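You operate a simulated robot arm through the tools that you are given. There is no shell and no other tool.

The job below is to be done with a simulated robot arm. You get a single attempt, and the scene is never put back.

## Task
Gauge the yellow capsule and seat it in the cut-out of that size.
Fine: use the size gauge and slide it shut again at the end.
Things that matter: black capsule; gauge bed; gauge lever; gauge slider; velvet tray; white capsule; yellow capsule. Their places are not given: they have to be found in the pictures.

It is judged by the outcome, as a careful person would: the job done as asked, and still so three seconds after it is handed in. It fails if anything else is knocked over, pushed out of place, dropped, spilled or broken.

## Robot
A 7-joint arm with a two-finger parallel gripper, fixed in place. Base frame: the origin is at the foot of the arm, x ahead of it, y to its left, z up; the work surface is at about z = 76. Readings come in cm, degrees, newtons and seconds.
Its first joint turns from -132.0 to 132.0 degrees. Payload 3.91 kg.
Tool frame: the origin (TCP) lies between the finger pads and is the grasp point; the fingertips stand 3 cm ahead of it; z points along the fingers, y is the line along which they close. Largest opening 11 cm; finger width 2, thickness 1; the body of the gripper, 4.8 by 11.2 cm, starts 5.5 cm behind the TCP.
Orientation is that of the tool frame in the base frame, as [roll, pitch, yaw] about the fixed x, y, z axes, in that order (R = Rz(yaw) Ry(pitch) Rx(roll)). With the fingers straight down and closing along the base's y, the tool's x points along the base's -x, its y along +y and its z along -z.

## Interface
- The arm moves only by the tool jog_arm. Its argument "steps" is a list that holds one entry, the list of rows, each a list of 7 numbers: the opening, from 0 (shut) to 1 (fully open), then the shift along the tool's x, y, z in units of 200 mm (1.0 is 200 mm), then the turn, a rotation vector about the tool's x, y, z in units of 120 degrees (1.0 is 120 degrees). In form: [[[gripper, x, y, z, wx, wy, wz], ...]]. A call has 1 to 20 rows; each row is the pose to reach, as a shift and turn from the pose commanded when the call began, along the tool's axes at that moment. A call with a number of a shift or a turn outside -1 to 1 is refused whole. Rows are played at 5 a second. More than 5 cm and 8.6 degrees between two rows, or a gripper value outside its range, and nothing of the call is played. Where a pose cannot be reached the arm comes as near as it can. A force on the tool above 90 N (or 10 N above the force at the start of the call, whichever is more), or a blocked arm, ends the call early, and 0.2 s more pass. The fingers move at their own pace (about 10.8 cm/s each) and stop on an object; they squeeze with about 41 N. The grip force told is the motor's: it shows also when the fingers shut on nothing. Time passes only in rows, and 0.2 s behind the last, so rows that repeat a pose let the fingers close. The reply holds the time, the measured pose of the TCP, the force on the tool along the base axes, the opening and the grip force, in the units named above and with some noise, with the torque about the TCP (base axes, N m) and any sound that the robot's microphone picked up, and new pictures: "views" is both (left out), scene, wrist or none.
- Cameras (640 x 400 px; columns grow to the right, rows downward): "scene" is fixed at [21.47, 66.27, 148.33]; the picture's right is [0.09, -1.00, 0.00], its down [-0.95, -0.08, -0.29] and it looks along [0.29, 0.03, -0.96] (base axes); focal length 327 px, centre (320, 200). "wrist" rides on the gripper at [7.2, 1.7, -10.3] in the tool frame; the picture's right is [-0.23, 0.97, 0.00], its down [-0.76, -0.18, -0.62] and it looks along [-0.61, -0.14, 0.78] (tool axes); focal length 222 px, centre (320, 200).
- locate(camera, pixels): there is no depth. For up to 12 entries [column, row, z] of the newest picture of that camera ("zoom" is the newest enlarged one), the place [x, y] in the base frame at which the ray of that pixel passes the height z, good to about 0.3 cm, but the place of the scene camera against the robot may be out by one fixed shift of up to 1.8 cm in any direction. It takes no simulated time.
- zoom(camera, box): a new picture of the part [left, top, right, bottom] of that camera's present view, enlarged. It takes no simulated time.
- hand_in(): hands the job in; it is judged then, once.

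Unless the task says otherwise, let go and move clear before handing in.

The tools are called as name(argument=value, ...) on one line, values as JSON. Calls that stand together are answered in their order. jog_arm: Moves the arm, as the interface text tells. Its arguments: {"type":"object","properties":{"steps":{"type":"array","items":{"type":"array","items":{"type":"array","items":{"type":"number"}}}},"views":{"type":"string","enum":["both","scene","wrist","none"]}},"required":["steps"]} The other tools are called the same way: locate (camera, pixels) gives the place at which the rays of pixels pass given heights; zoom (camera, box) takes an enlarged picture of a part of a camera's view; hand_in () hands the job in.

At the start:

```text
time_s: 0.0
tcp_pos: [27.72, 59.65, 106.37]
ee_rot: [179.9, 0.0, 180.0]
force: [0.1, -0.3, 0.0]
torque: [0.01, 0.01, -0.02]
gripper_width: 11.0
gripper_force: 0.1
```

scene: 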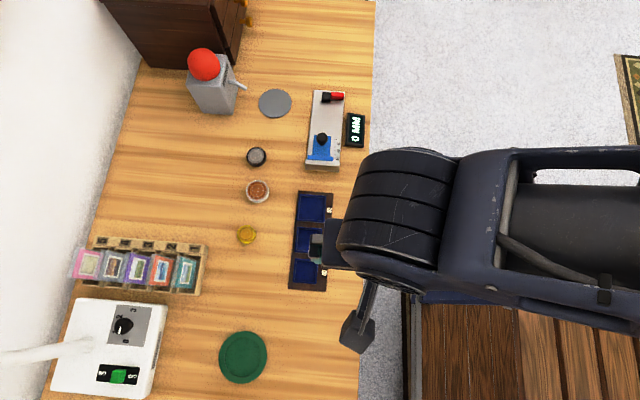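
wrist: 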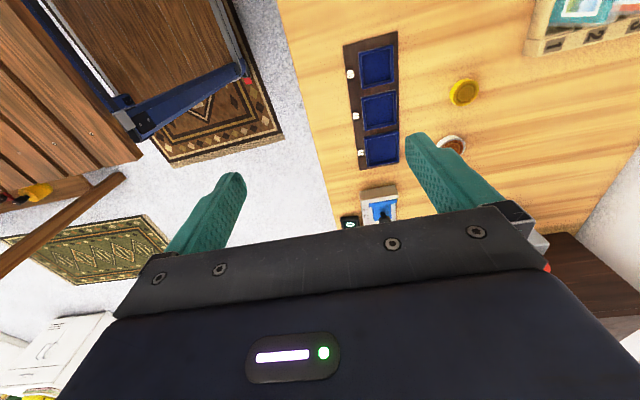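

The scene picture shows a gauge with a red lever near (325,130), a blue tray near (310,240) and three small round things at (257,157), (258,191) and (246,235). I'll enlarge these to see the details before moving.

zoom(camera="scene", box=[290, 80, 380, 180])

zoom(camera="scene", box=[220, 140, 350, 300])

zoom(camera="wrist", box=[320, 20, 500, 240])

```text
4.00 times, centred on (335, 130) of scene
```

zoom: 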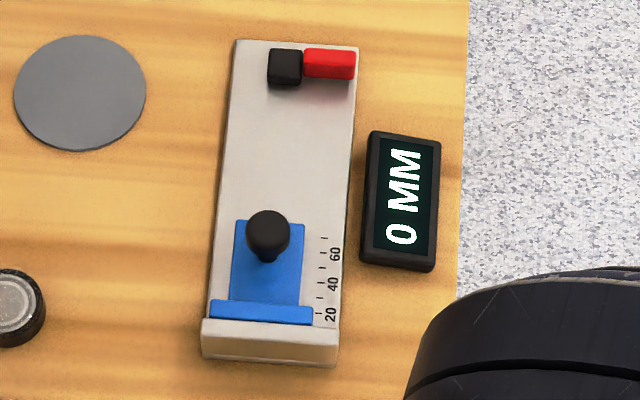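

```text
2.50 times, centred on (285, 220) of scene
```

zoom: 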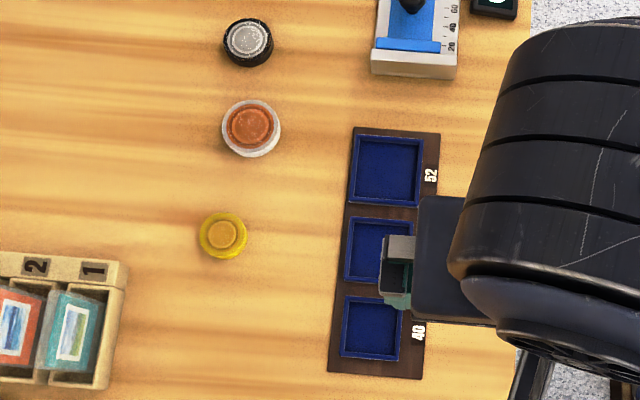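

```text
1.82 times, centred on (410, 130) of wrist
```

zoom: 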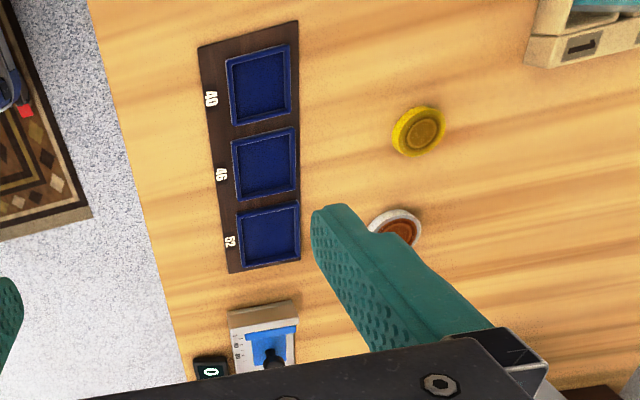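

The zoomed views show the gauge: fixed jaw at the near end, blue slider with black knob, red/black lever at the far end, display reading 0 MM. The tray has cut-outs 40, 46 and 52. I'll work out rough positions from both cameras.

locate(camera="scene", pixels=[[246, 235, 78], [258, 191, 78], [257, 157, 78], [312, 207, 77], [308, 241, 77], [308, 275, 77], [322, 160, 79], [321, 138, 82], [332, 96, 80], [321, 168, 78], [355, 130, 77], [316, 153, 79]])

locate(camera="wrist", pixels=[[464, 92, 78], [450, 147, 78], [377, 65, 77], [380, 110, 77], [382, 150, 77], [380, 193, 79]])

```text
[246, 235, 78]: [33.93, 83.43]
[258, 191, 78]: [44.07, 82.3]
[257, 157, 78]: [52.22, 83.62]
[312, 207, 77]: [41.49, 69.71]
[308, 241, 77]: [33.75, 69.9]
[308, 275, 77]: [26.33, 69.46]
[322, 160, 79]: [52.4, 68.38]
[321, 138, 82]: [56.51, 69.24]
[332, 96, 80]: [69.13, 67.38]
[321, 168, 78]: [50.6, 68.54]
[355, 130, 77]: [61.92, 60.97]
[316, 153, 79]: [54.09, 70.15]
```

```text
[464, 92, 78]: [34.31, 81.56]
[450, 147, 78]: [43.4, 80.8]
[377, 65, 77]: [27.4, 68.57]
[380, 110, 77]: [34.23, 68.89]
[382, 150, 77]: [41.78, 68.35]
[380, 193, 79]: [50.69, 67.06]
```

The two cameras agree to about 1.5 cm in y, so the wrist camera will be my reference. I'll move the arm towards +x and above the gauge to see it better with the wrist camera.

jog_arm(steps=[[[1, -0.18, 0.04, 0, 0, 0, 0], [1, -0.36, 0.08, 0, 0, 0, 0], [1, -0.54, 0.12, 0, 0, 0, 0], [1, -0.72, 0.16, 0, 0, 0, 0], [1, -0.9, 0.2, 0, 0, 0, 0]]], views="none")

jog_arm(steps=[[[1, -0.15, 0.03, 0, 0, 0, 0], [1, -0.3, 0.06, 0, 0, 0, 0], [1, -0.45, 0.09, 0, 0, 0, 0], [1, -0.6, 0.12, 0, 0, 0, 0], [1, -0.6, 0.12, 0, 0, 0, 0]]])

```text
time_s: 1.2
tcp_pos: [45.78, 63.62, 106.31]
ee_rot: [180.0, 0.0, -179.9]
force: [-1.0, 0.3, 1.4]
torque: [0.0, -0.03, -0.01]
gripper_width: 11.01
gripper_force: 0.1
```

```text
time_s: 2.4
tcp_pos: [57.74, 66.06, 106.31]
ee_rot: [180.0, 0.1, 180.0]
force: [0.1, -0.2, 0.5]
torque: [0.02, -0.02, -0.02]
gripper_width: 10.99
gripper_force: 0.0
```

scene: 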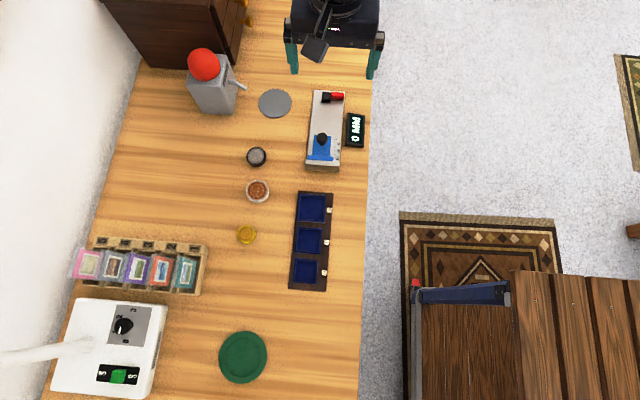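
wrist: 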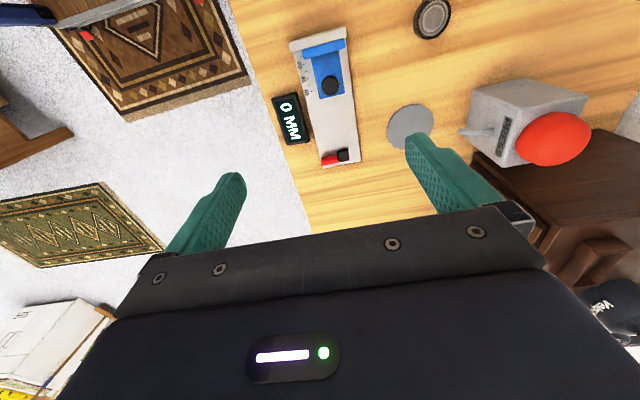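

The gauge is now clear in the wrist view, roughly (290–360, 30–170). I'll zoom on it there and on the tray in the scene view.

zoom(camera="wrist", box=[260, 20, 400, 180])

zoom(camera="scene", box=[225, 140, 345, 300])

zoom(camera="scene", box=[290, 80, 380, 180])

```text
2.50 times, centred on (330, 100) of wrist
```

zoom: 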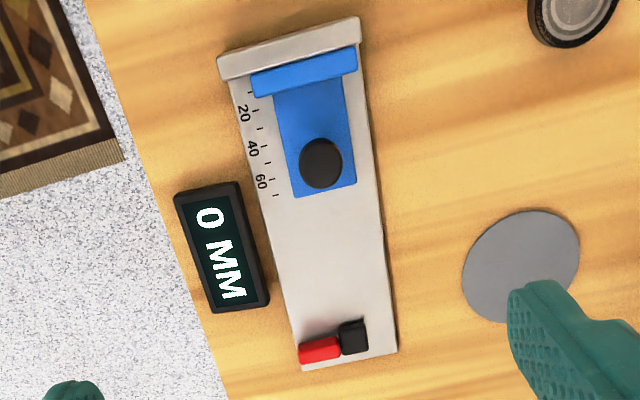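

```text
2.50 times, centred on (285, 220) of scene
```

zoom: 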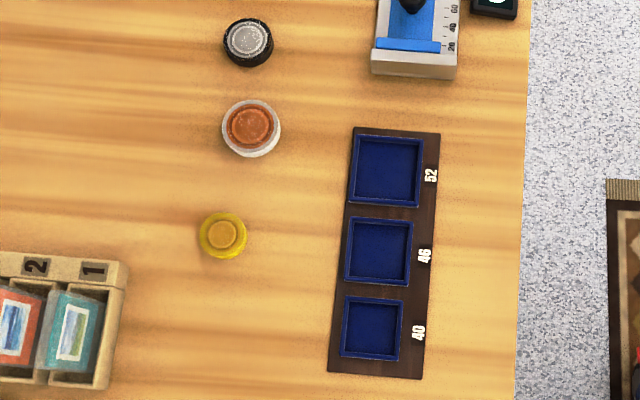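

```text
4.00 times, centred on (335, 130) of scene
```

zoom: 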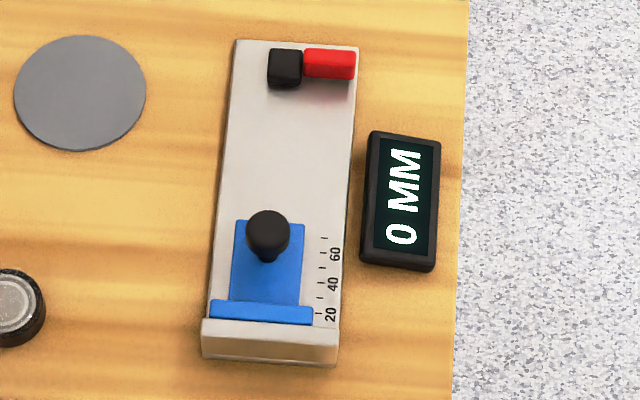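

The gauge layout is clear: the fixed jaw is at low x, the slider sits against it with a knob, and the lever is at the far end. I'll compute positions of its corners and parts from the wrist view at a few heights.

locate(camera="wrist", pixels=[[288.8, 43.2, 79], [346, 26.8, 79], [361.2, 160.8, 78], [322.8, 168, 78], [330, 85.2, 82], [330, 85.2, 80], [303.2, 56, 80], [344.8, 46, 80], [322, 162, 79], [343.2, 155.2, 79], [410, 128, 76]])

locate(camera="scene", pixels=[[275, 103, 76], [321.9, 138.0, 82], [321.9, 138.0, 80], [311, 92, 78], [344.5, 93.5, 78], [302.6, 168.5, 79], [338, 170.5, 79]])

```text
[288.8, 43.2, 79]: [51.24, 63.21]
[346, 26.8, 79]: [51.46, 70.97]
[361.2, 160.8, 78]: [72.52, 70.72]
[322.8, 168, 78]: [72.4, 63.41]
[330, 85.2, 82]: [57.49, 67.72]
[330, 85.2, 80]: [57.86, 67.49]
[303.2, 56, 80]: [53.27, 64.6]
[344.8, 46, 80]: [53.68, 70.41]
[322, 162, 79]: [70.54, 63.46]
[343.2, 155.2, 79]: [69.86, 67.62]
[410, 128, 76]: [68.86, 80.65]
```

```text
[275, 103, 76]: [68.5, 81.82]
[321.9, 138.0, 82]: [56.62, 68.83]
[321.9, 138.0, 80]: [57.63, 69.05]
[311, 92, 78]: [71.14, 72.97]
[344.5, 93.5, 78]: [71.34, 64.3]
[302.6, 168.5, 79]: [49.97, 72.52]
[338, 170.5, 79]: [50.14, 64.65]
```

The gauge bed spans about x 51–72.5, y 63–71, with the knob near (57.5, 67.6). I'll lower to get a closer view and triangulate heights.

jog_arm(steps=[[[1, -0.05, 0.03, 0.2, 0, 0, 0], [1, -0.1, 0.05, 0.4, 0, 0, 0], [1, -0.1, 0.05, 0.6, 0, 0, 0], [1, -0.1, 0.05, 0.6, 0, 0, 0]]])

zoom(camera="wrist", box=[200, 0, 440, 200])

```text
time_s: 3.4
tcp_pos: [59.71, 67.2, 94.31]
ee_rot: [-179.9, -0.1, 180.0]
force: [1.1, -0.3, 0.3]
torque: [0.03, 0.0, 0.03]
gripper_width: 11.0
gripper_force: 0.1
```

scene: 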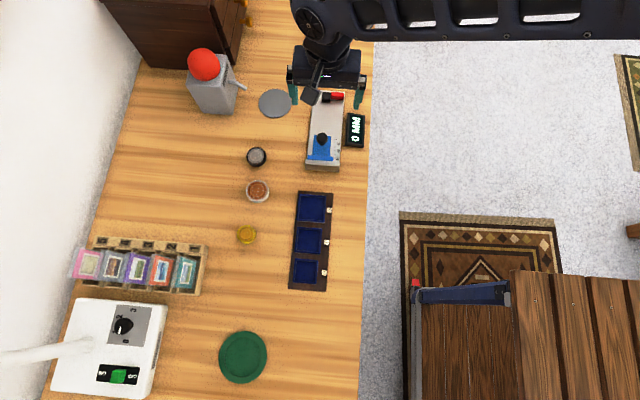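
wrist: 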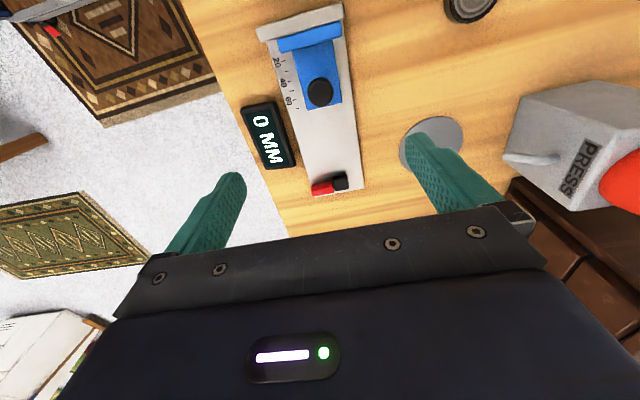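

```text
2.00 times, centred on (320, 100) of wrist
```

zoom: 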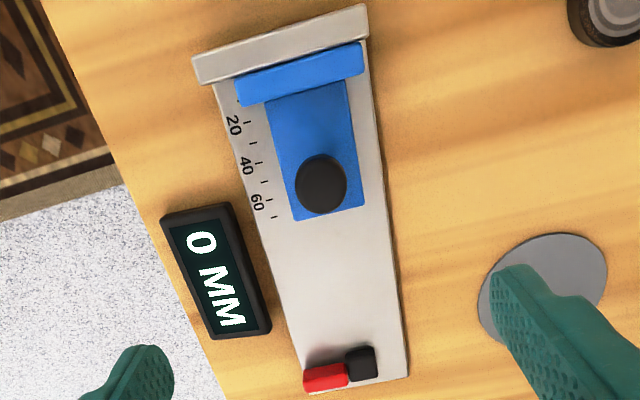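

I can see the knob (321,91), slider jaw (300,40) and lever (330,186). I'll triangulate the heights by comparing with the earlier view.

locate(camera="wrist", pixels=[[321, 91.5, 80], [321, 91.5, 82], [321, 91.5, 84], [308.5, 110, 78], [342, 103.5, 78], [256, 28, 79], [341.5, 2.5, 79], [312, 195, 78], [363, 187, 78], [313, 191, 79], [340, 183, 79]])

zoom(camera="wrist", box=[290, 150, 390, 210])

zoom(camera="wrist", box=[250, 0, 370, 120])

zoom(camera="scene", box=[295, 80, 370, 180])

```text
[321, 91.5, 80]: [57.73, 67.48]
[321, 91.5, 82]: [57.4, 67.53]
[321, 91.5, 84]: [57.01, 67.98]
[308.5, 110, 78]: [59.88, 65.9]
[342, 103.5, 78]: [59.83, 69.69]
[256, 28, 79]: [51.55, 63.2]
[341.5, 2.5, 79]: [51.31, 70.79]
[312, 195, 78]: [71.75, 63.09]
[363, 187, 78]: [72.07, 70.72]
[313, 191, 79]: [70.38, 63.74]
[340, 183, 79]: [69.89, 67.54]
```

```text
6.40 times, centred on (340, 180) of wrist
```

zoom: 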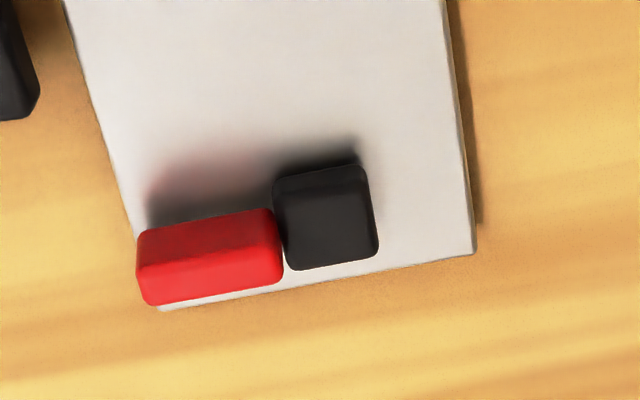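

```text
3.33 times, centred on (310, 60) of wrist
```

zoom: 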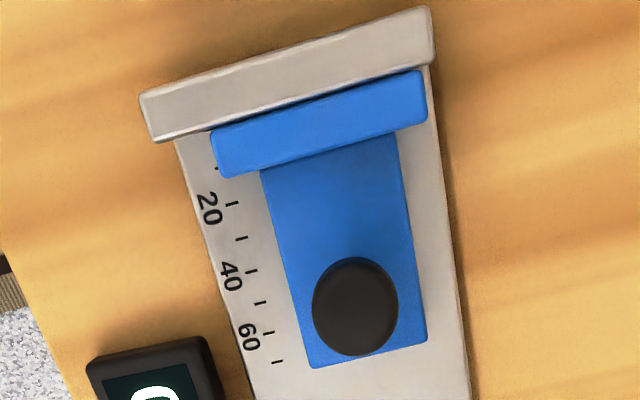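

```text
4.00 times, centred on (332, 130) of scene
```

zoom: 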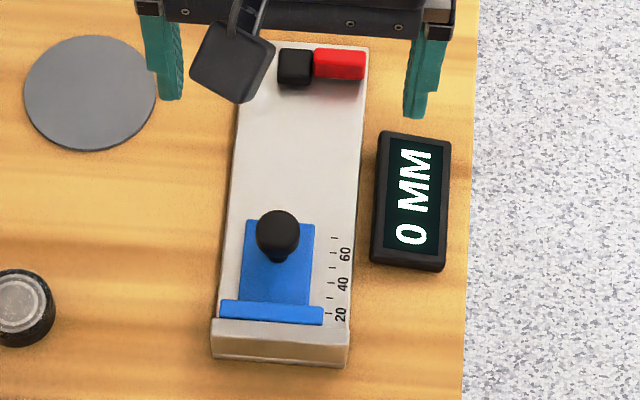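

The heights so far suggest the knob head is about z 81, with (57.4, 67.6) as its centre. I'll narrow the fingers, go over the knob and lower to just above it to check alignment.

jog_arm(steps=[[[0.5, 0.06, 0.01, 0.1, 0, 0, 0], [0.5, 0.113, 0.02, 0.25, 0, 0, 0], [0.5, 0.113, 0.02, 0.4, 0, 0, 0], [0.5, 0.113, 0.02, 0.45, 0, 0, 0], [0.5, 0.113, 0.02, 0.45, 0, 0, 0]]])

zoom(camera="wrist", box=[200, 0, 440, 200])

zoom(camera="scene", box=[280, 80, 380, 180])

```text
time_s: 4.6
tcp_pos: [57.4, 67.37, 85.27]
ee_rot: [-180.0, 0.0, 180.0]
force: [0.3, 0.2, -0.5]
torque: [-0.03, -0.01, 0.03]
gripper_width: 5.48
gripper_force: 0.0
```

scene: 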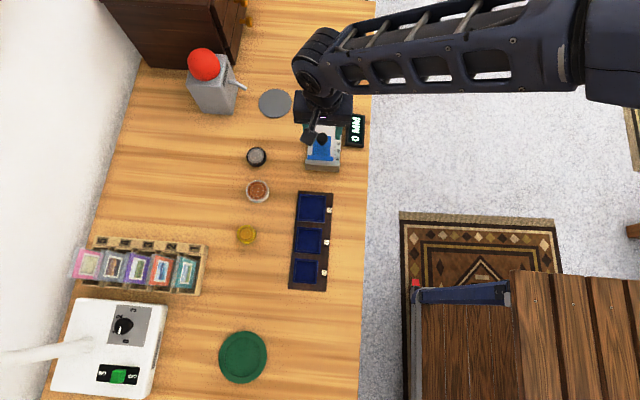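
wrist: 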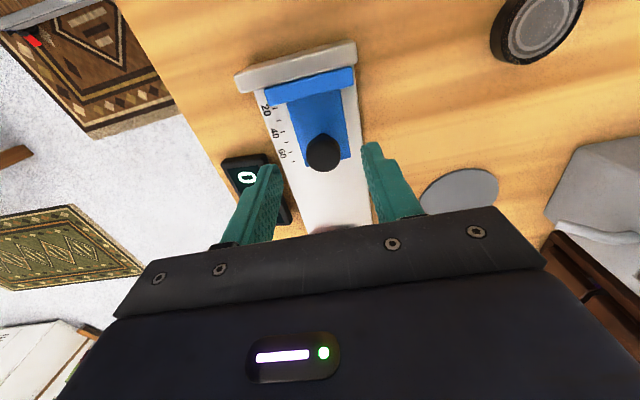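

```text
2.00 times, centred on (320, 100) of wrist
```

zoom: 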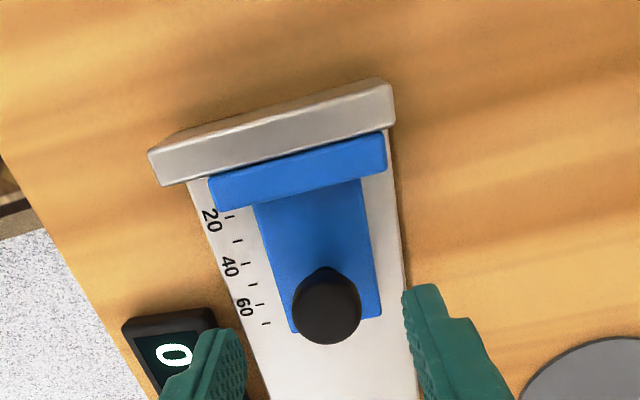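

```text
4.00 times, centred on (330, 130) of scene
```

zoom: 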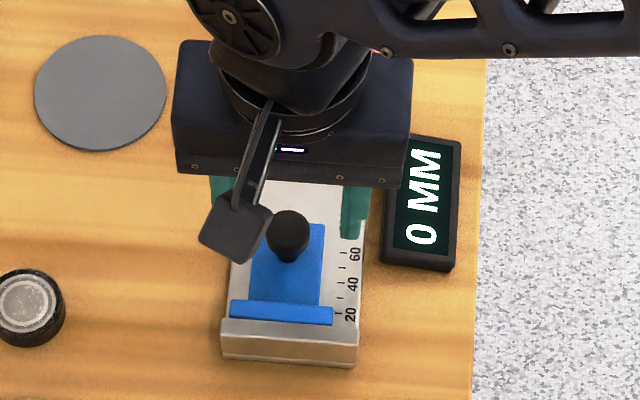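

Closer now: the knob is at wrist (323,153) and the fingertips straddle it. I'll triangulate its height with this lower view.

locate(camera="wrist", pixels=[[323.5, 153.5, 80], [323.5, 153.5, 81], [323.5, 153.5, 82], [323.5, 153.5, 83], [305.5, 154, 82], [340.5, 153, 82], [306, 165.5, 78], [350, 158, 78], [299, 137, 77.5], [234, 76, 79]])

```text
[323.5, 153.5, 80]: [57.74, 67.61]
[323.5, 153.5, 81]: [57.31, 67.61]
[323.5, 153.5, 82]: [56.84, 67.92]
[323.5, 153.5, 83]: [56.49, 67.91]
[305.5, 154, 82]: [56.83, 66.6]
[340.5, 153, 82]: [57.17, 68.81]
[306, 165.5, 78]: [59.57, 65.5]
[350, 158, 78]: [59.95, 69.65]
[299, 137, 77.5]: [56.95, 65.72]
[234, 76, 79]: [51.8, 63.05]
```

Knob head centre is about (57.6, 67.6) with its top near z 80.5–81. I'll lower 3 cm with fingers open and check the force.

jog_arm(steps=[[[0.5, -0.005, 0.012, 0.05, 0, 0, 0], [0.5, -0.005, 0.012, 0.1, 0, 0, 0], [0.5, -0.005, 0.012, 0.14, 0, 0, 0], [0.5, -0.005, 0.012, 0.16, 0, 0, 0], [0.5, -0.005, 0.012, 0.16, 0, 0, 0]]], views="wrist")

zoom(camera="wrist", box=[220, 60, 440, 240])

zoom(camera="scene", box=[280, 80, 380, 180])

```text
time_s: 5.8
tcp_pos: [57.67, 67.64, 82.19]
ee_rot: [180.0, 0.0, 179.9]
force: [0.2, -0.8, 0.6]
torque: [0.03, -0.02, 0.04]
gripper_width: 5.49
gripper_force: 0.1
```

wrist: 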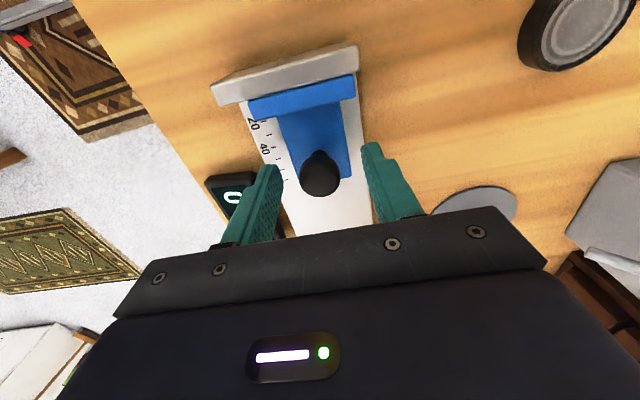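

```text
2.22 times, centred on (330, 150) of wrist
```

zoom: 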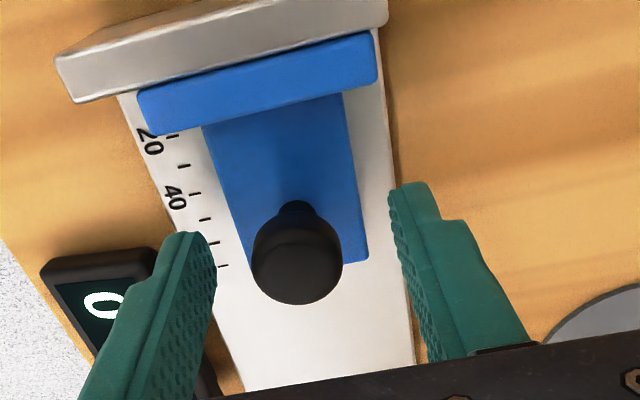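

```text
4.00 times, centred on (330, 130) of scene
```

zoom: 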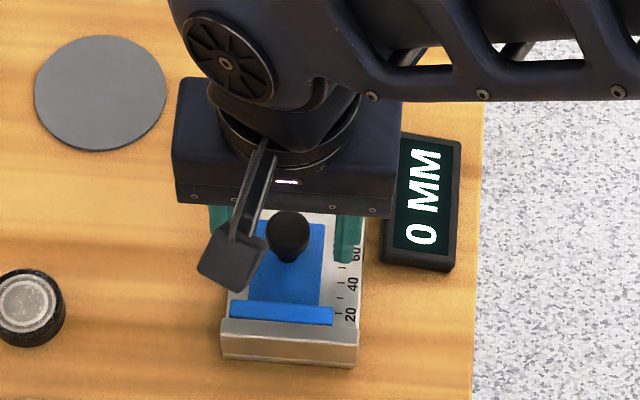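

The knob's ball lies between the fingers at wrist (320,178), matching the expected grasp point. I'll close on it and see.

jog_arm(steps=[[[0.3, 0, 0, 0, 0, 0, 0], [0.1, 0, 0, 0, 0, 0, 0], [0.1, 0, 0, 0, 0, 0, 0], [0.1, 0, 0, 0, 0, 0, 0]]], views="wrist")

```text
time_s: 6.8
tcp_pos: [57.61, 67.57, 82.12]
ee_rot: [180.0, 0.0, 180.0]
force: [0.3, -10.0, 2.0]
torque: [-0.23, 0.07, -0.04]
gripper_width: 2.51
gripper_force: 44.9
```

wrist: 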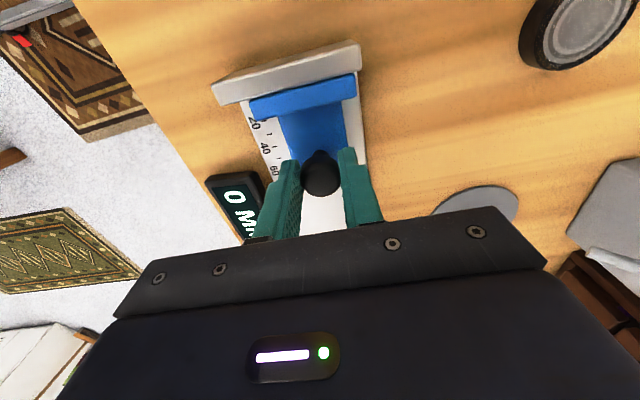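

The fingers hold the knob (2.5 cm wide), with a 10 N side load meaning I'm slightly too far in +y. I'll shift a touch to -y and pull 1 cm towards +x as a test.

jog_arm(steps=[[[0.1, 0, -0.006, 0, 0, 0, 0], [0.1, -0.015, -0.006, 0, 0, 0, 0], [0.1, -0.03, -0.006, 0, 0, 0, 0], [0.1, -0.05, -0.006, 0, 0, 0, 0], [0.1, -0.05, -0.006, 0, 0, 0, 0]]])

zoom(camera="scene", box=[280, 80, 380, 180])

```text
time_s: 8.0
tcp_pos: [58.65, 67.75, 82.11]
ee_rot: [179.9, 0.0, -180.0]
force: [-0.7, 15.9, 2.2]
torque: [0.35, 0.23, 0.02]
gripper_width: 2.51
gripper_force: 45.2
```

scene: 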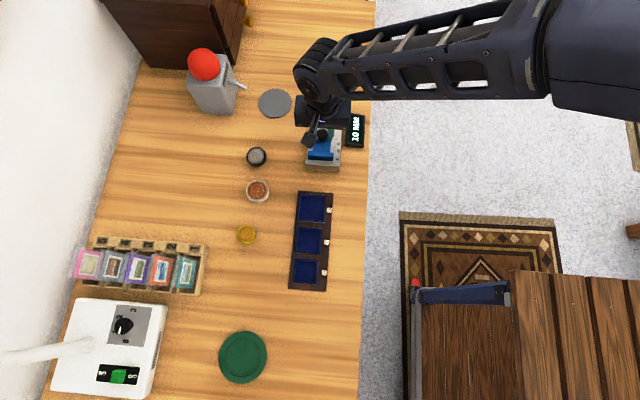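
wrist: 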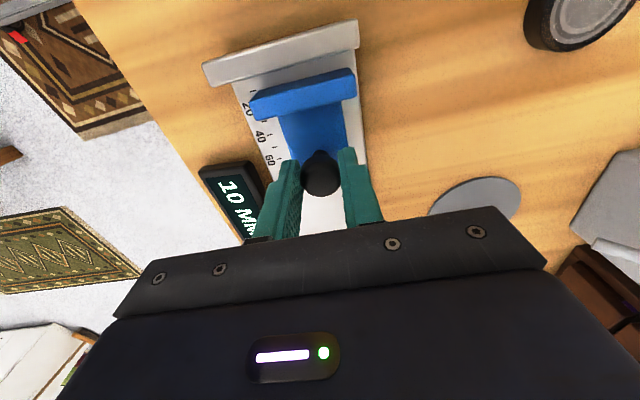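

```text
4.00 times, centred on (330, 130) of scene
```

zoom: 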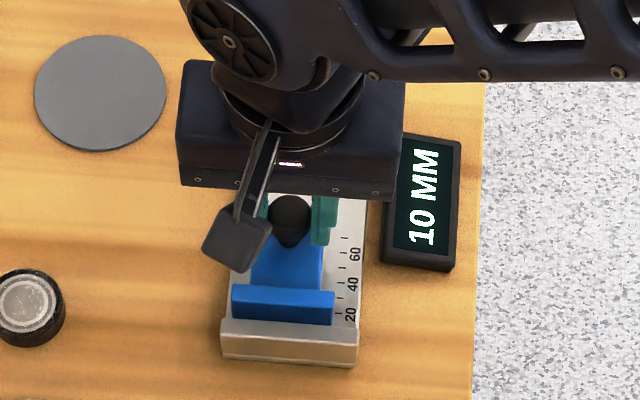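

The slider moves freely and the display reads 10 MM. I'll pull it on to about 65 mm, with a small y correction to relax the side load.

jog_arm(steps=[[[0.1, -0.03, 0.003, 0, 0, 0, 0], [0.1, -0.07, 0.003, 0, 0, 0, 0], [0.1, -0.11, 0.003, 0, 0, 0, 0], [0.1, -0.15, 0.003, 0, 0, 0, 0], [0.1, -0.19, 0.003, 0, 0, 0, 0], [0.1, -0.23, 0.003, 0, 0, 0, 0], [0.1, -0.26, 0.003, 0, 0, 0, 0], [0.1, -0.28, 0.003, 0, 0, 0, 0], [0.1, -0.28, 0.003, 0, 0, 0, 0]]])

zoom(camera="scene", box=[280, 80, 380, 180])

```text
time_s: 10.0
tcp_pos: [64.09, 67.58, 82.07]
ee_rot: [-179.9, 0.0, 179.9]
force: [0.1, 0.0, 3.7]
torque: [-0.03, 0.05, -0.01]
gripper_width: 2.5
gripper_force: 45.3
```

scene: 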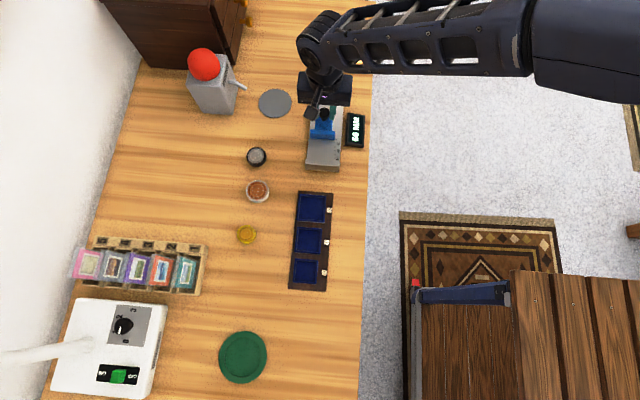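
wrist: 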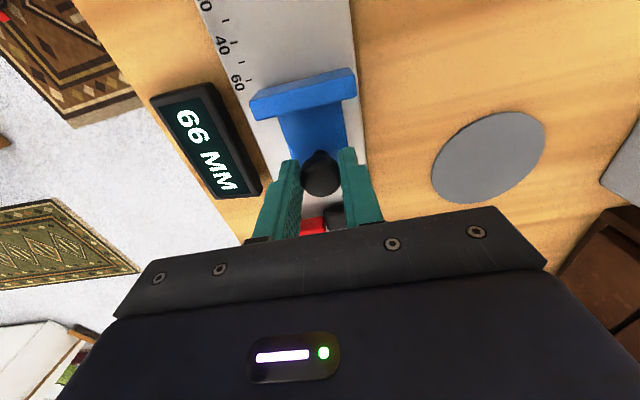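

```text
4.00 times, centred on (330, 130) of scene
```

zoom: 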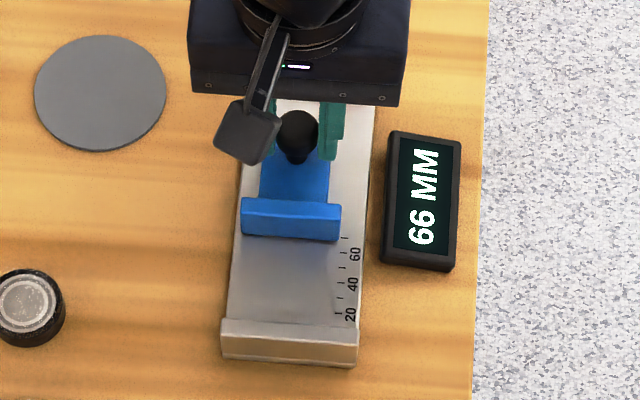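

The display reads 66 MM and forces are balanced. I'll open the fingers, rise and check whether the slider stays put.

jog_arm(steps=[[[0.3, 0, 0, 0, 0, 0, 0], [0.45, 0, 0, 0, 0, 0, 0], [0.45, 0, 0, -0.1, 0, 0, 0], [0.45, 0, 0, -0.3, 0, 0, 0], [0.45, 0, 0, -0.5, 0, 0, 0], [0.45, 0, 0, -0.6, 0, 0, 0], [0.45, 0, 0, -0.6, 0, 0, 0]]])

zoom(camera="wrist", box=[200, 0, 420, 200])

zoom(camera="scene", box=[280, 80, 380, 180])

```text
time_s: 11.6
tcp_pos: [64.1, 67.62, 93.97]
ee_rot: [-180.0, 0.0, -180.0]
force: [0.4, 0.0, 0.6]
torque: [0.0, 0.01, 0.02]
gripper_width: 4.95
gripper_force: 0.1
```

scene: 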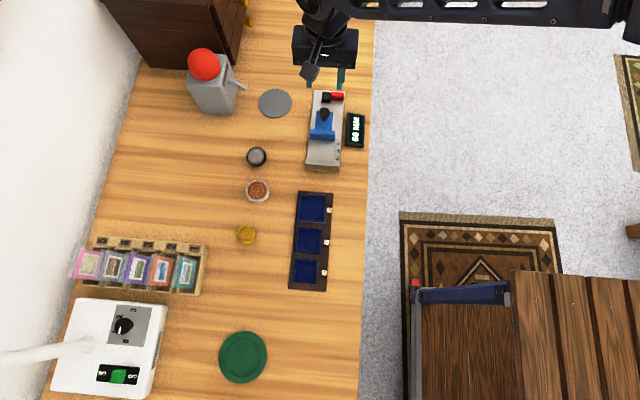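
wrist: 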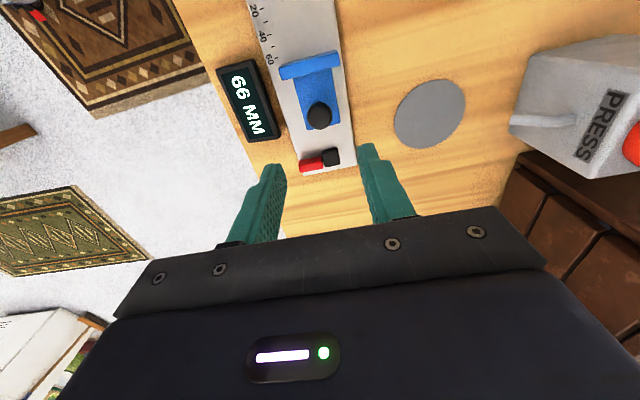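

```text
2.00 times, centred on (310, 100) of wrist
```

zoom: 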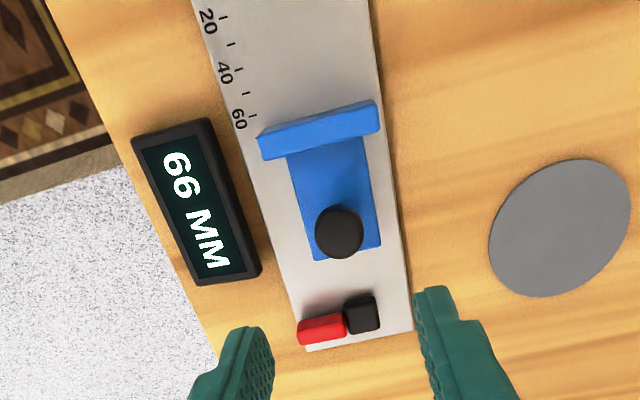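

```text
4.00 times, centred on (330, 130) of scene
```

zoom: 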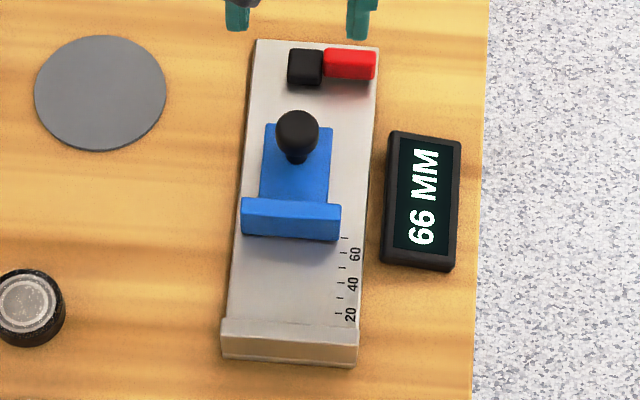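

The slider stays at 66 MM after release. Next I'll go above the yellow capsule for a close look.

jog_arm(steps=[[[0.6, 0.2, 0.1, 0, 0, 0, 0], [0.7, 0.4, 0.2, 0, 0, 0, 0], [0.8, 0.6, 0.3, 0, 0, 0, 0], [0.8, 0.8, 0.4, 0, 0, 0, 0], [0.8, 1.0, 0.5, 0, 0, 0, 0], [0.8, 1.0, 0.5, 0, 0, 0, 0]]], views="none")

jog_arm(steps=[[[0.8, 0.1, 0.06, 0, 0, 0, 0], [0.8, 0.25, 0.13, 0, 0, 0, 0], [0.8, 0.4, 0.19, 0, 0, 0, 0], [0.8, 0.4, 0.19, 0, 0, 0, 0]]])

zoom(camera="wrist", box=[220, 0, 460, 200])

```text
time_s: 13.0
tcp_pos: [44.2, 77.55, 94.23]
ee_rot: [-179.9, 0.1, 179.9]
force: [-0.4, 0.7, -0.5]
torque: [-0.03, 0.0, 0.0]
gripper_width: 8.84
gripper_force: 0.0
```

```text
time_s: 14.0
tcp_pos: [36.14, 81.31, 94.1]
ee_rot: [180.0, 0.0, -179.9]
force: [-0.6, -0.4, -0.6]
torque: [0.03, 0.02, -0.01]
gripper_width: 8.8
gripper_force: 0.1
```

scene: 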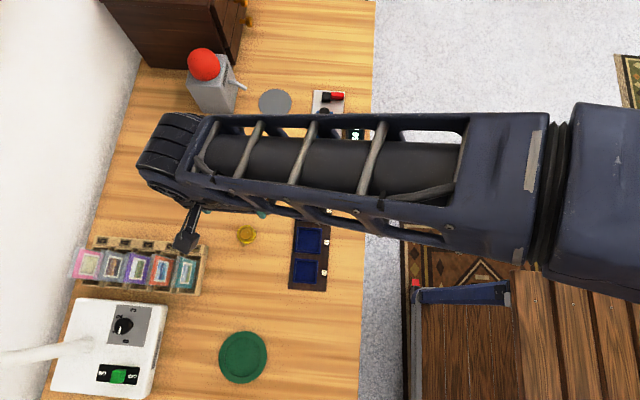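
wrist: 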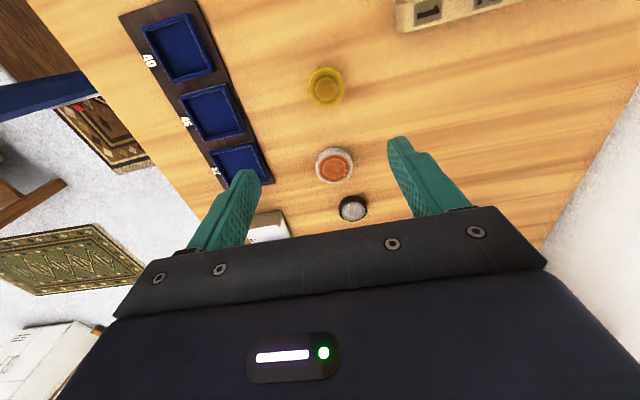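

```text
2.00 times, centred on (340, 100) of wrist
```

zoom: 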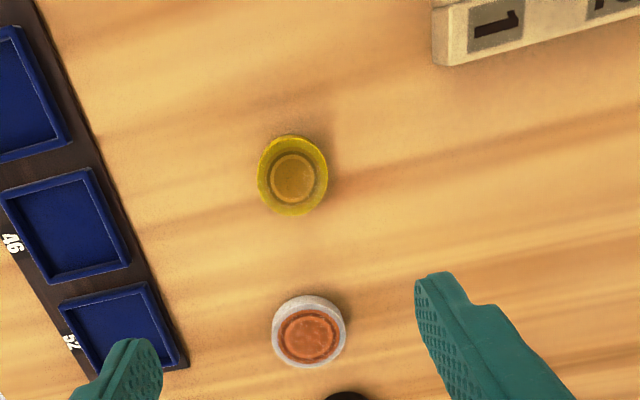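

The yellow capsule is at wrist (326,88). I'll enlarge it and the tray cut-outs, and locate it at a few heights.

locate(camera="wrist", pixels=[[326, 88, 76], [326, 88, 77], [326, 88, 78], [308.5, 88, 77], [344, 88, 77], [326, 67.5, 77], [326, 107.5, 77], [180, 48, 77], [212, 112, 77], [240, 165, 77]])

zoom(camera="wrist", box=[290, 60, 370, 120])

zoom(camera="wrist", box=[110, 0, 290, 200])

zoom(camera="scene", box=[220, 210, 345, 300])

```text
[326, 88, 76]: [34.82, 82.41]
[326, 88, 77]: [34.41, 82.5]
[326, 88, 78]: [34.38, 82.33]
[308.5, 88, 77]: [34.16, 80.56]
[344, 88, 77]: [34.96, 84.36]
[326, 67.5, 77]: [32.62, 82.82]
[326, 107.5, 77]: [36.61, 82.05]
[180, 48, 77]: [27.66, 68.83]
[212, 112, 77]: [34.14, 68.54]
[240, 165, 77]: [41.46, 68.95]
```

```text
6.67 times, centred on (330, 90) of wrist
```

zoom: 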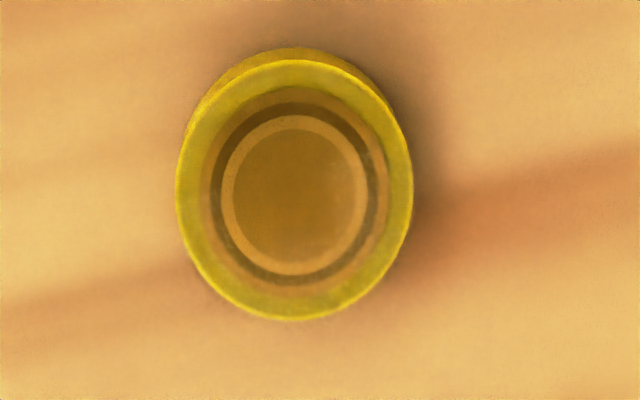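

```text
2.00 times, centred on (200, 100) of wrist
```

zoom: 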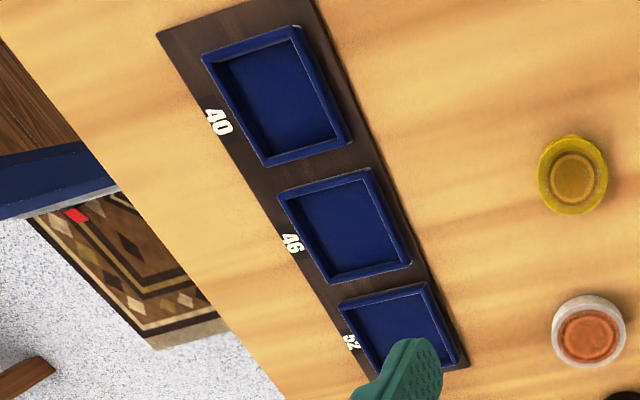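

```text
4.44 times, centred on (282, 255) of scene
```

zoom: 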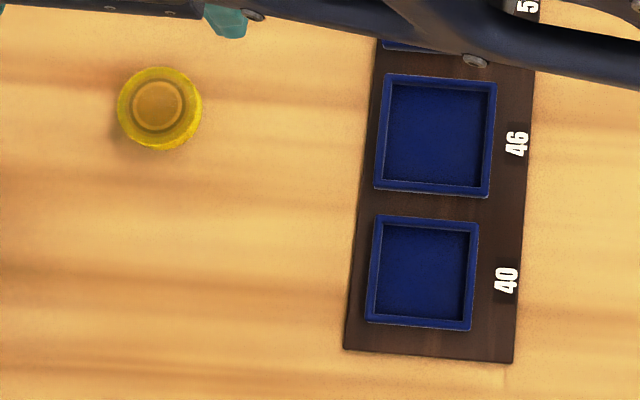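

The capsule is a short yellow disc about 4 cm across and roughly 1.2 cm tall, near (34.4, 82.4). I'll centre above it and lower to z≈86 for a closer check.

jog_arm(steps=[[[0.8, 0.04, 0.025, 0.1, 0, 0, 0], [0.8, 0.087, 0.055, 0.25, 0, 0, 0], [0.8, 0.087, 0.055, 0.4, 0, 0, 0], [0.8, 0.087, 0.055, 0.4, 0, 0, 0]]], views="wrist")

zoom(camera="wrist", box=[200, 60, 440, 220])

```text
time_s: 15.0
tcp_pos: [34.43, 82.55, 86.07]
ee_rot: [179.9, 0.1, -180.0]
force: [-0.6, 0.7, -0.5]
torque: [-0.03, 0.0, 0.02]
gripper_width: 8.75
gripper_force: 0.0
```

wrist: 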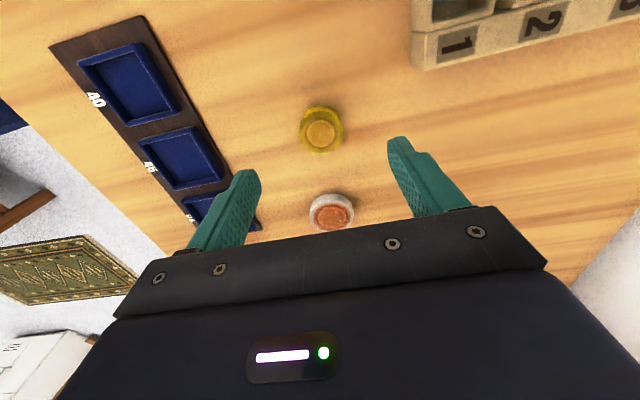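

```text
2.50 times, centred on (320, 140) of wrist
```

zoom: 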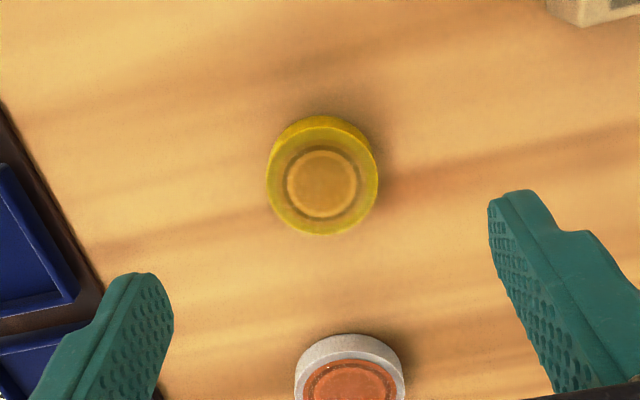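

The capsule is centred at wrist (321,133), so it's within about 0.2 cm of the tool axis. I'll zoom in tight to judge its height.

zoom(camera="wrist", box=[285, 95, 357, 165])

zoom(camera="wrist", box=[40, 0, 260, 240])

```text
5.71 times, centred on (321, 130) of wrist
```

zoom: 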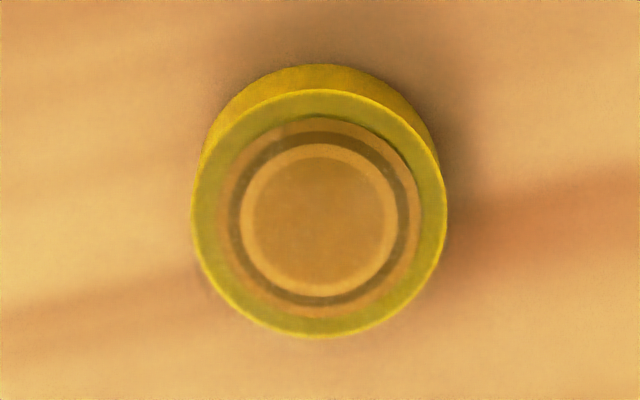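

```text
1.67 times, centred on (150, 120) of wrist
```

zoom: 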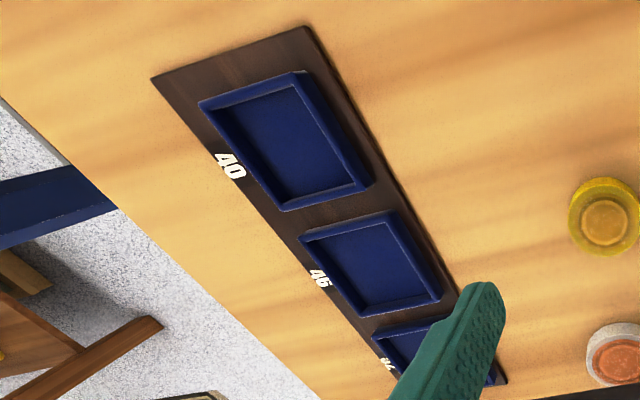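

The capsule is about 3.9–4 cm wide and 1.3 cm tall (top about z 77.3). I'll descend so the fingertips are at about z 76.5 and close on it.

jog_arm(steps=[[[0.8, -0.007, 0.003, 0.1, 0, 0, 0], [0.8, -0.007, 0.003, 0.2, 0, 0, 0], [0.8, -0.007, 0.003, 0.28, 0, 0, 0], [0.8, -0.007, 0.003, 0.325, 0, 0, 0], [0.8, -0.007, 0.003, 0.325, 0, 0, 0]]], views="wrist")

zoom(camera="wrist", box=[200, 80, 440, 240])

```text
time_s: 16.2
tcp_pos: [34.66, 82.48, 79.56]
ee_rot: [180.0, 0.0, 180.0]
force: [-0.2, 0.5, -0.6]
torque: [0.01, 0.02, -0.02]
gripper_width: 8.81
gripper_force: 0.0
```

wrist: 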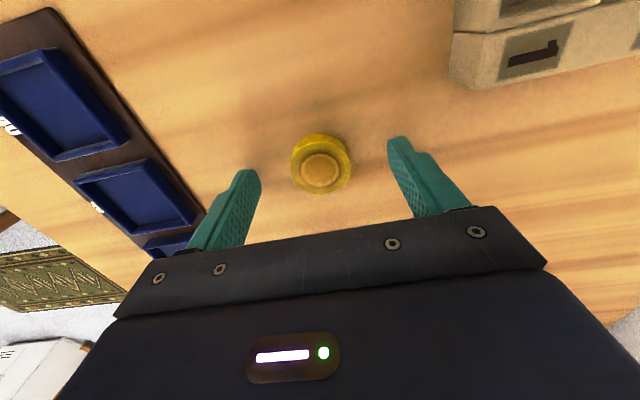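

```text
2.50 times, centred on (320, 160) of wrist
```

zoom: 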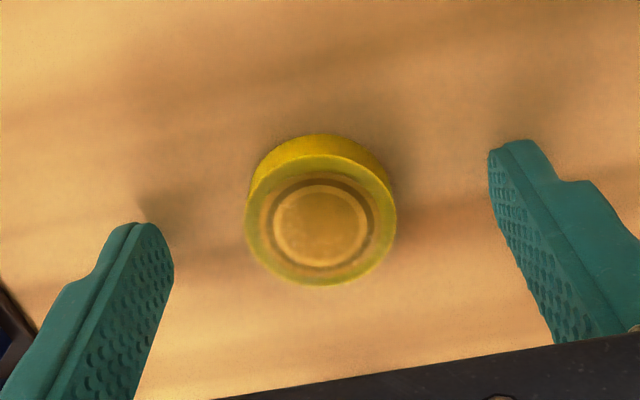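

The capsule's top centre at wrist (320,168) coincides with the tool axis. Closing the fingers now.

jog_arm(steps=[[[0.6, 0, 0, 0, 0, 0, 0], [0.45, 0, 0, 0, 0, 0, 0], [0.38, 0, 0, 0, 0, 0, 0], [0.25, 0, 0, 0, 0, 0, 0], [0.25, 0, 0, 0, 0, 0, 0], [0.25, 0, 0, 0, 0, 0, 0]]], views="wrist")

```text
time_s: 17.6
tcp_pos: [34.59, 82.58, 79.61]
ee_rot: [-179.9, 0.0, 180.0]
force: [-0.3, 0.2, 0.0]
torque: [-0.04, -0.06, -0.02]
gripper_width: 3.86
gripper_force: 40.8
```

wrist: 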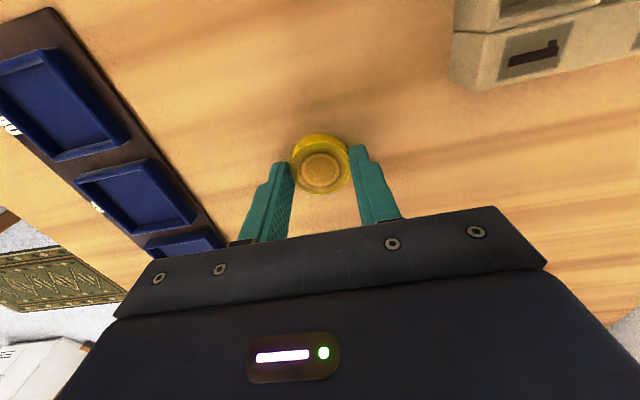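

It's gripped at 3.86 cm wide. Lifting gently by 8 cm.

jog_arm(steps=[[[0.25, 0, 0, -0.05, 0, 0, 0], [0.25, 0, 0, -0.15, 0, 0, 0], [0.25, 0, 0, -0.3, 0, 0, 0], [0.25, 0, 0, -0.45, 0, 0, 0], [0.25, 0, 0, -0.5, 0, 0, 0], [0.25, 0, 0, -0.5, 0, 0, 0]]], views="wrist")

zoom(camera="wrist", box=[240, 100, 400, 240])

```text
time_s: 19.0
tcp_pos: [34.65, 82.57, 89.56]
ee_rot: [-180.0, 0.0, 180.0]
force: [-0.3, -0.3, -0.3]
torque: [0.03, 0.04, 0.01]
gripper_width: 3.87
gripper_force: 40.9
```

wrist: 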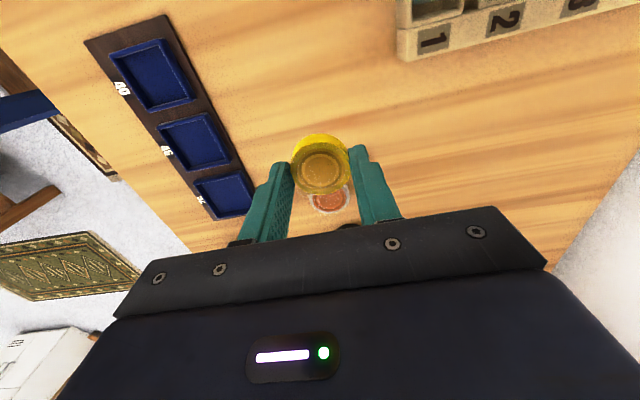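

```text
2.86 times, centred on (320, 170) of wrist
```

zoom: 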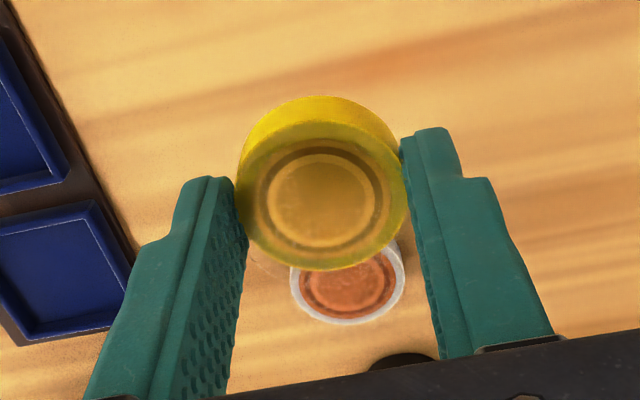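

The capsule is held level between the fingers. I'll carry it at this height to above the open gauge, aiming for about (55.1, 67.5).

jog_arm(steps=[[[0.25, -0.15, -0.11, 0, 0, 0, 0], [0.25, -0.3, -0.22, 0, 0, 0, 0], [0.25, -0.45, -0.33, 0, 0, 0, 0], [0.25, -0.6, -0.44, 0, 0, 0, 0], [0.25, -0.6, -0.44, 0, 0, 0, 0]]], views="none")

jog_arm(steps=[[[0.25, -0.14, -0.1, 0, 0, 0, 0], [0.25, -0.28, -0.2, 0, 0, 0, 0], [0.25, -0.425, -0.315, 0, 0, 0, 0], [0.25, -0.425, -0.315, 0, 0, 0, 0]]])

zoom(camera="wrist", box=[200, 40, 440, 240])

zoom(camera="scene", box=[280, 80, 380, 180])

```text
time_s: 20.2
tcp_pos: [46.7, 73.76, 89.57]
ee_rot: [179.9, 0.0, -180.0]
force: [-0.2, 0.2, -0.3]
torque: [0.01, 0.02, -0.01]
gripper_width: 3.89
gripper_force: 41.3
```

```text
time_s: 21.2
tcp_pos: [55.14, 67.41, 89.67]
ee_rot: [-179.9, 0.1, -180.0]
force: [0.2, -0.1, -0.3]
torque: [0.02, -0.02, 0.02]
gripper_width: 3.85
gripper_force: 41.2
```

scene: 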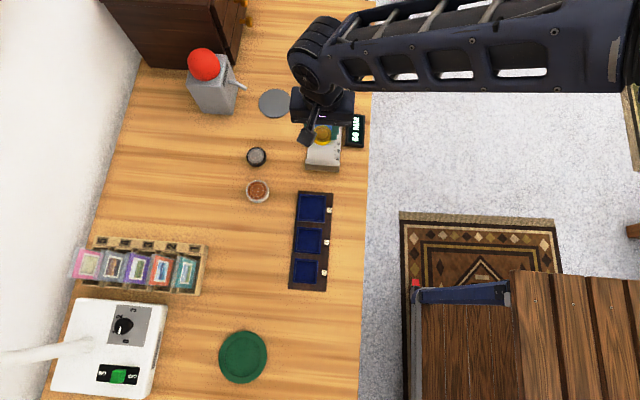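
wrist: 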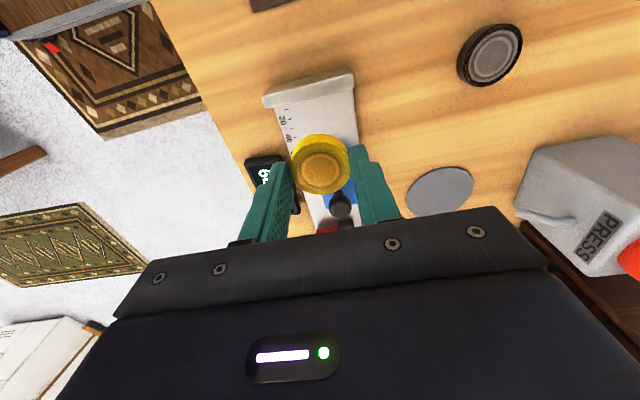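

```text
2.00 times, centred on (320, 140) of wrist
```

zoom: 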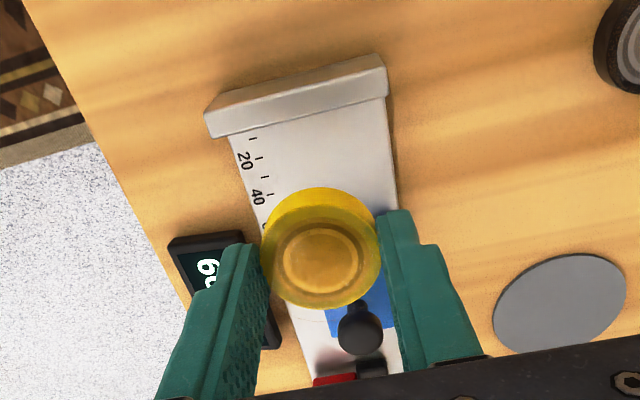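

```text
4.00 times, centred on (330, 130) of scene
```

zoom: 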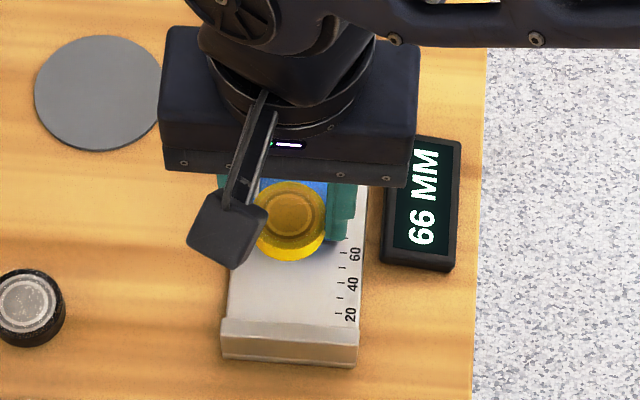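

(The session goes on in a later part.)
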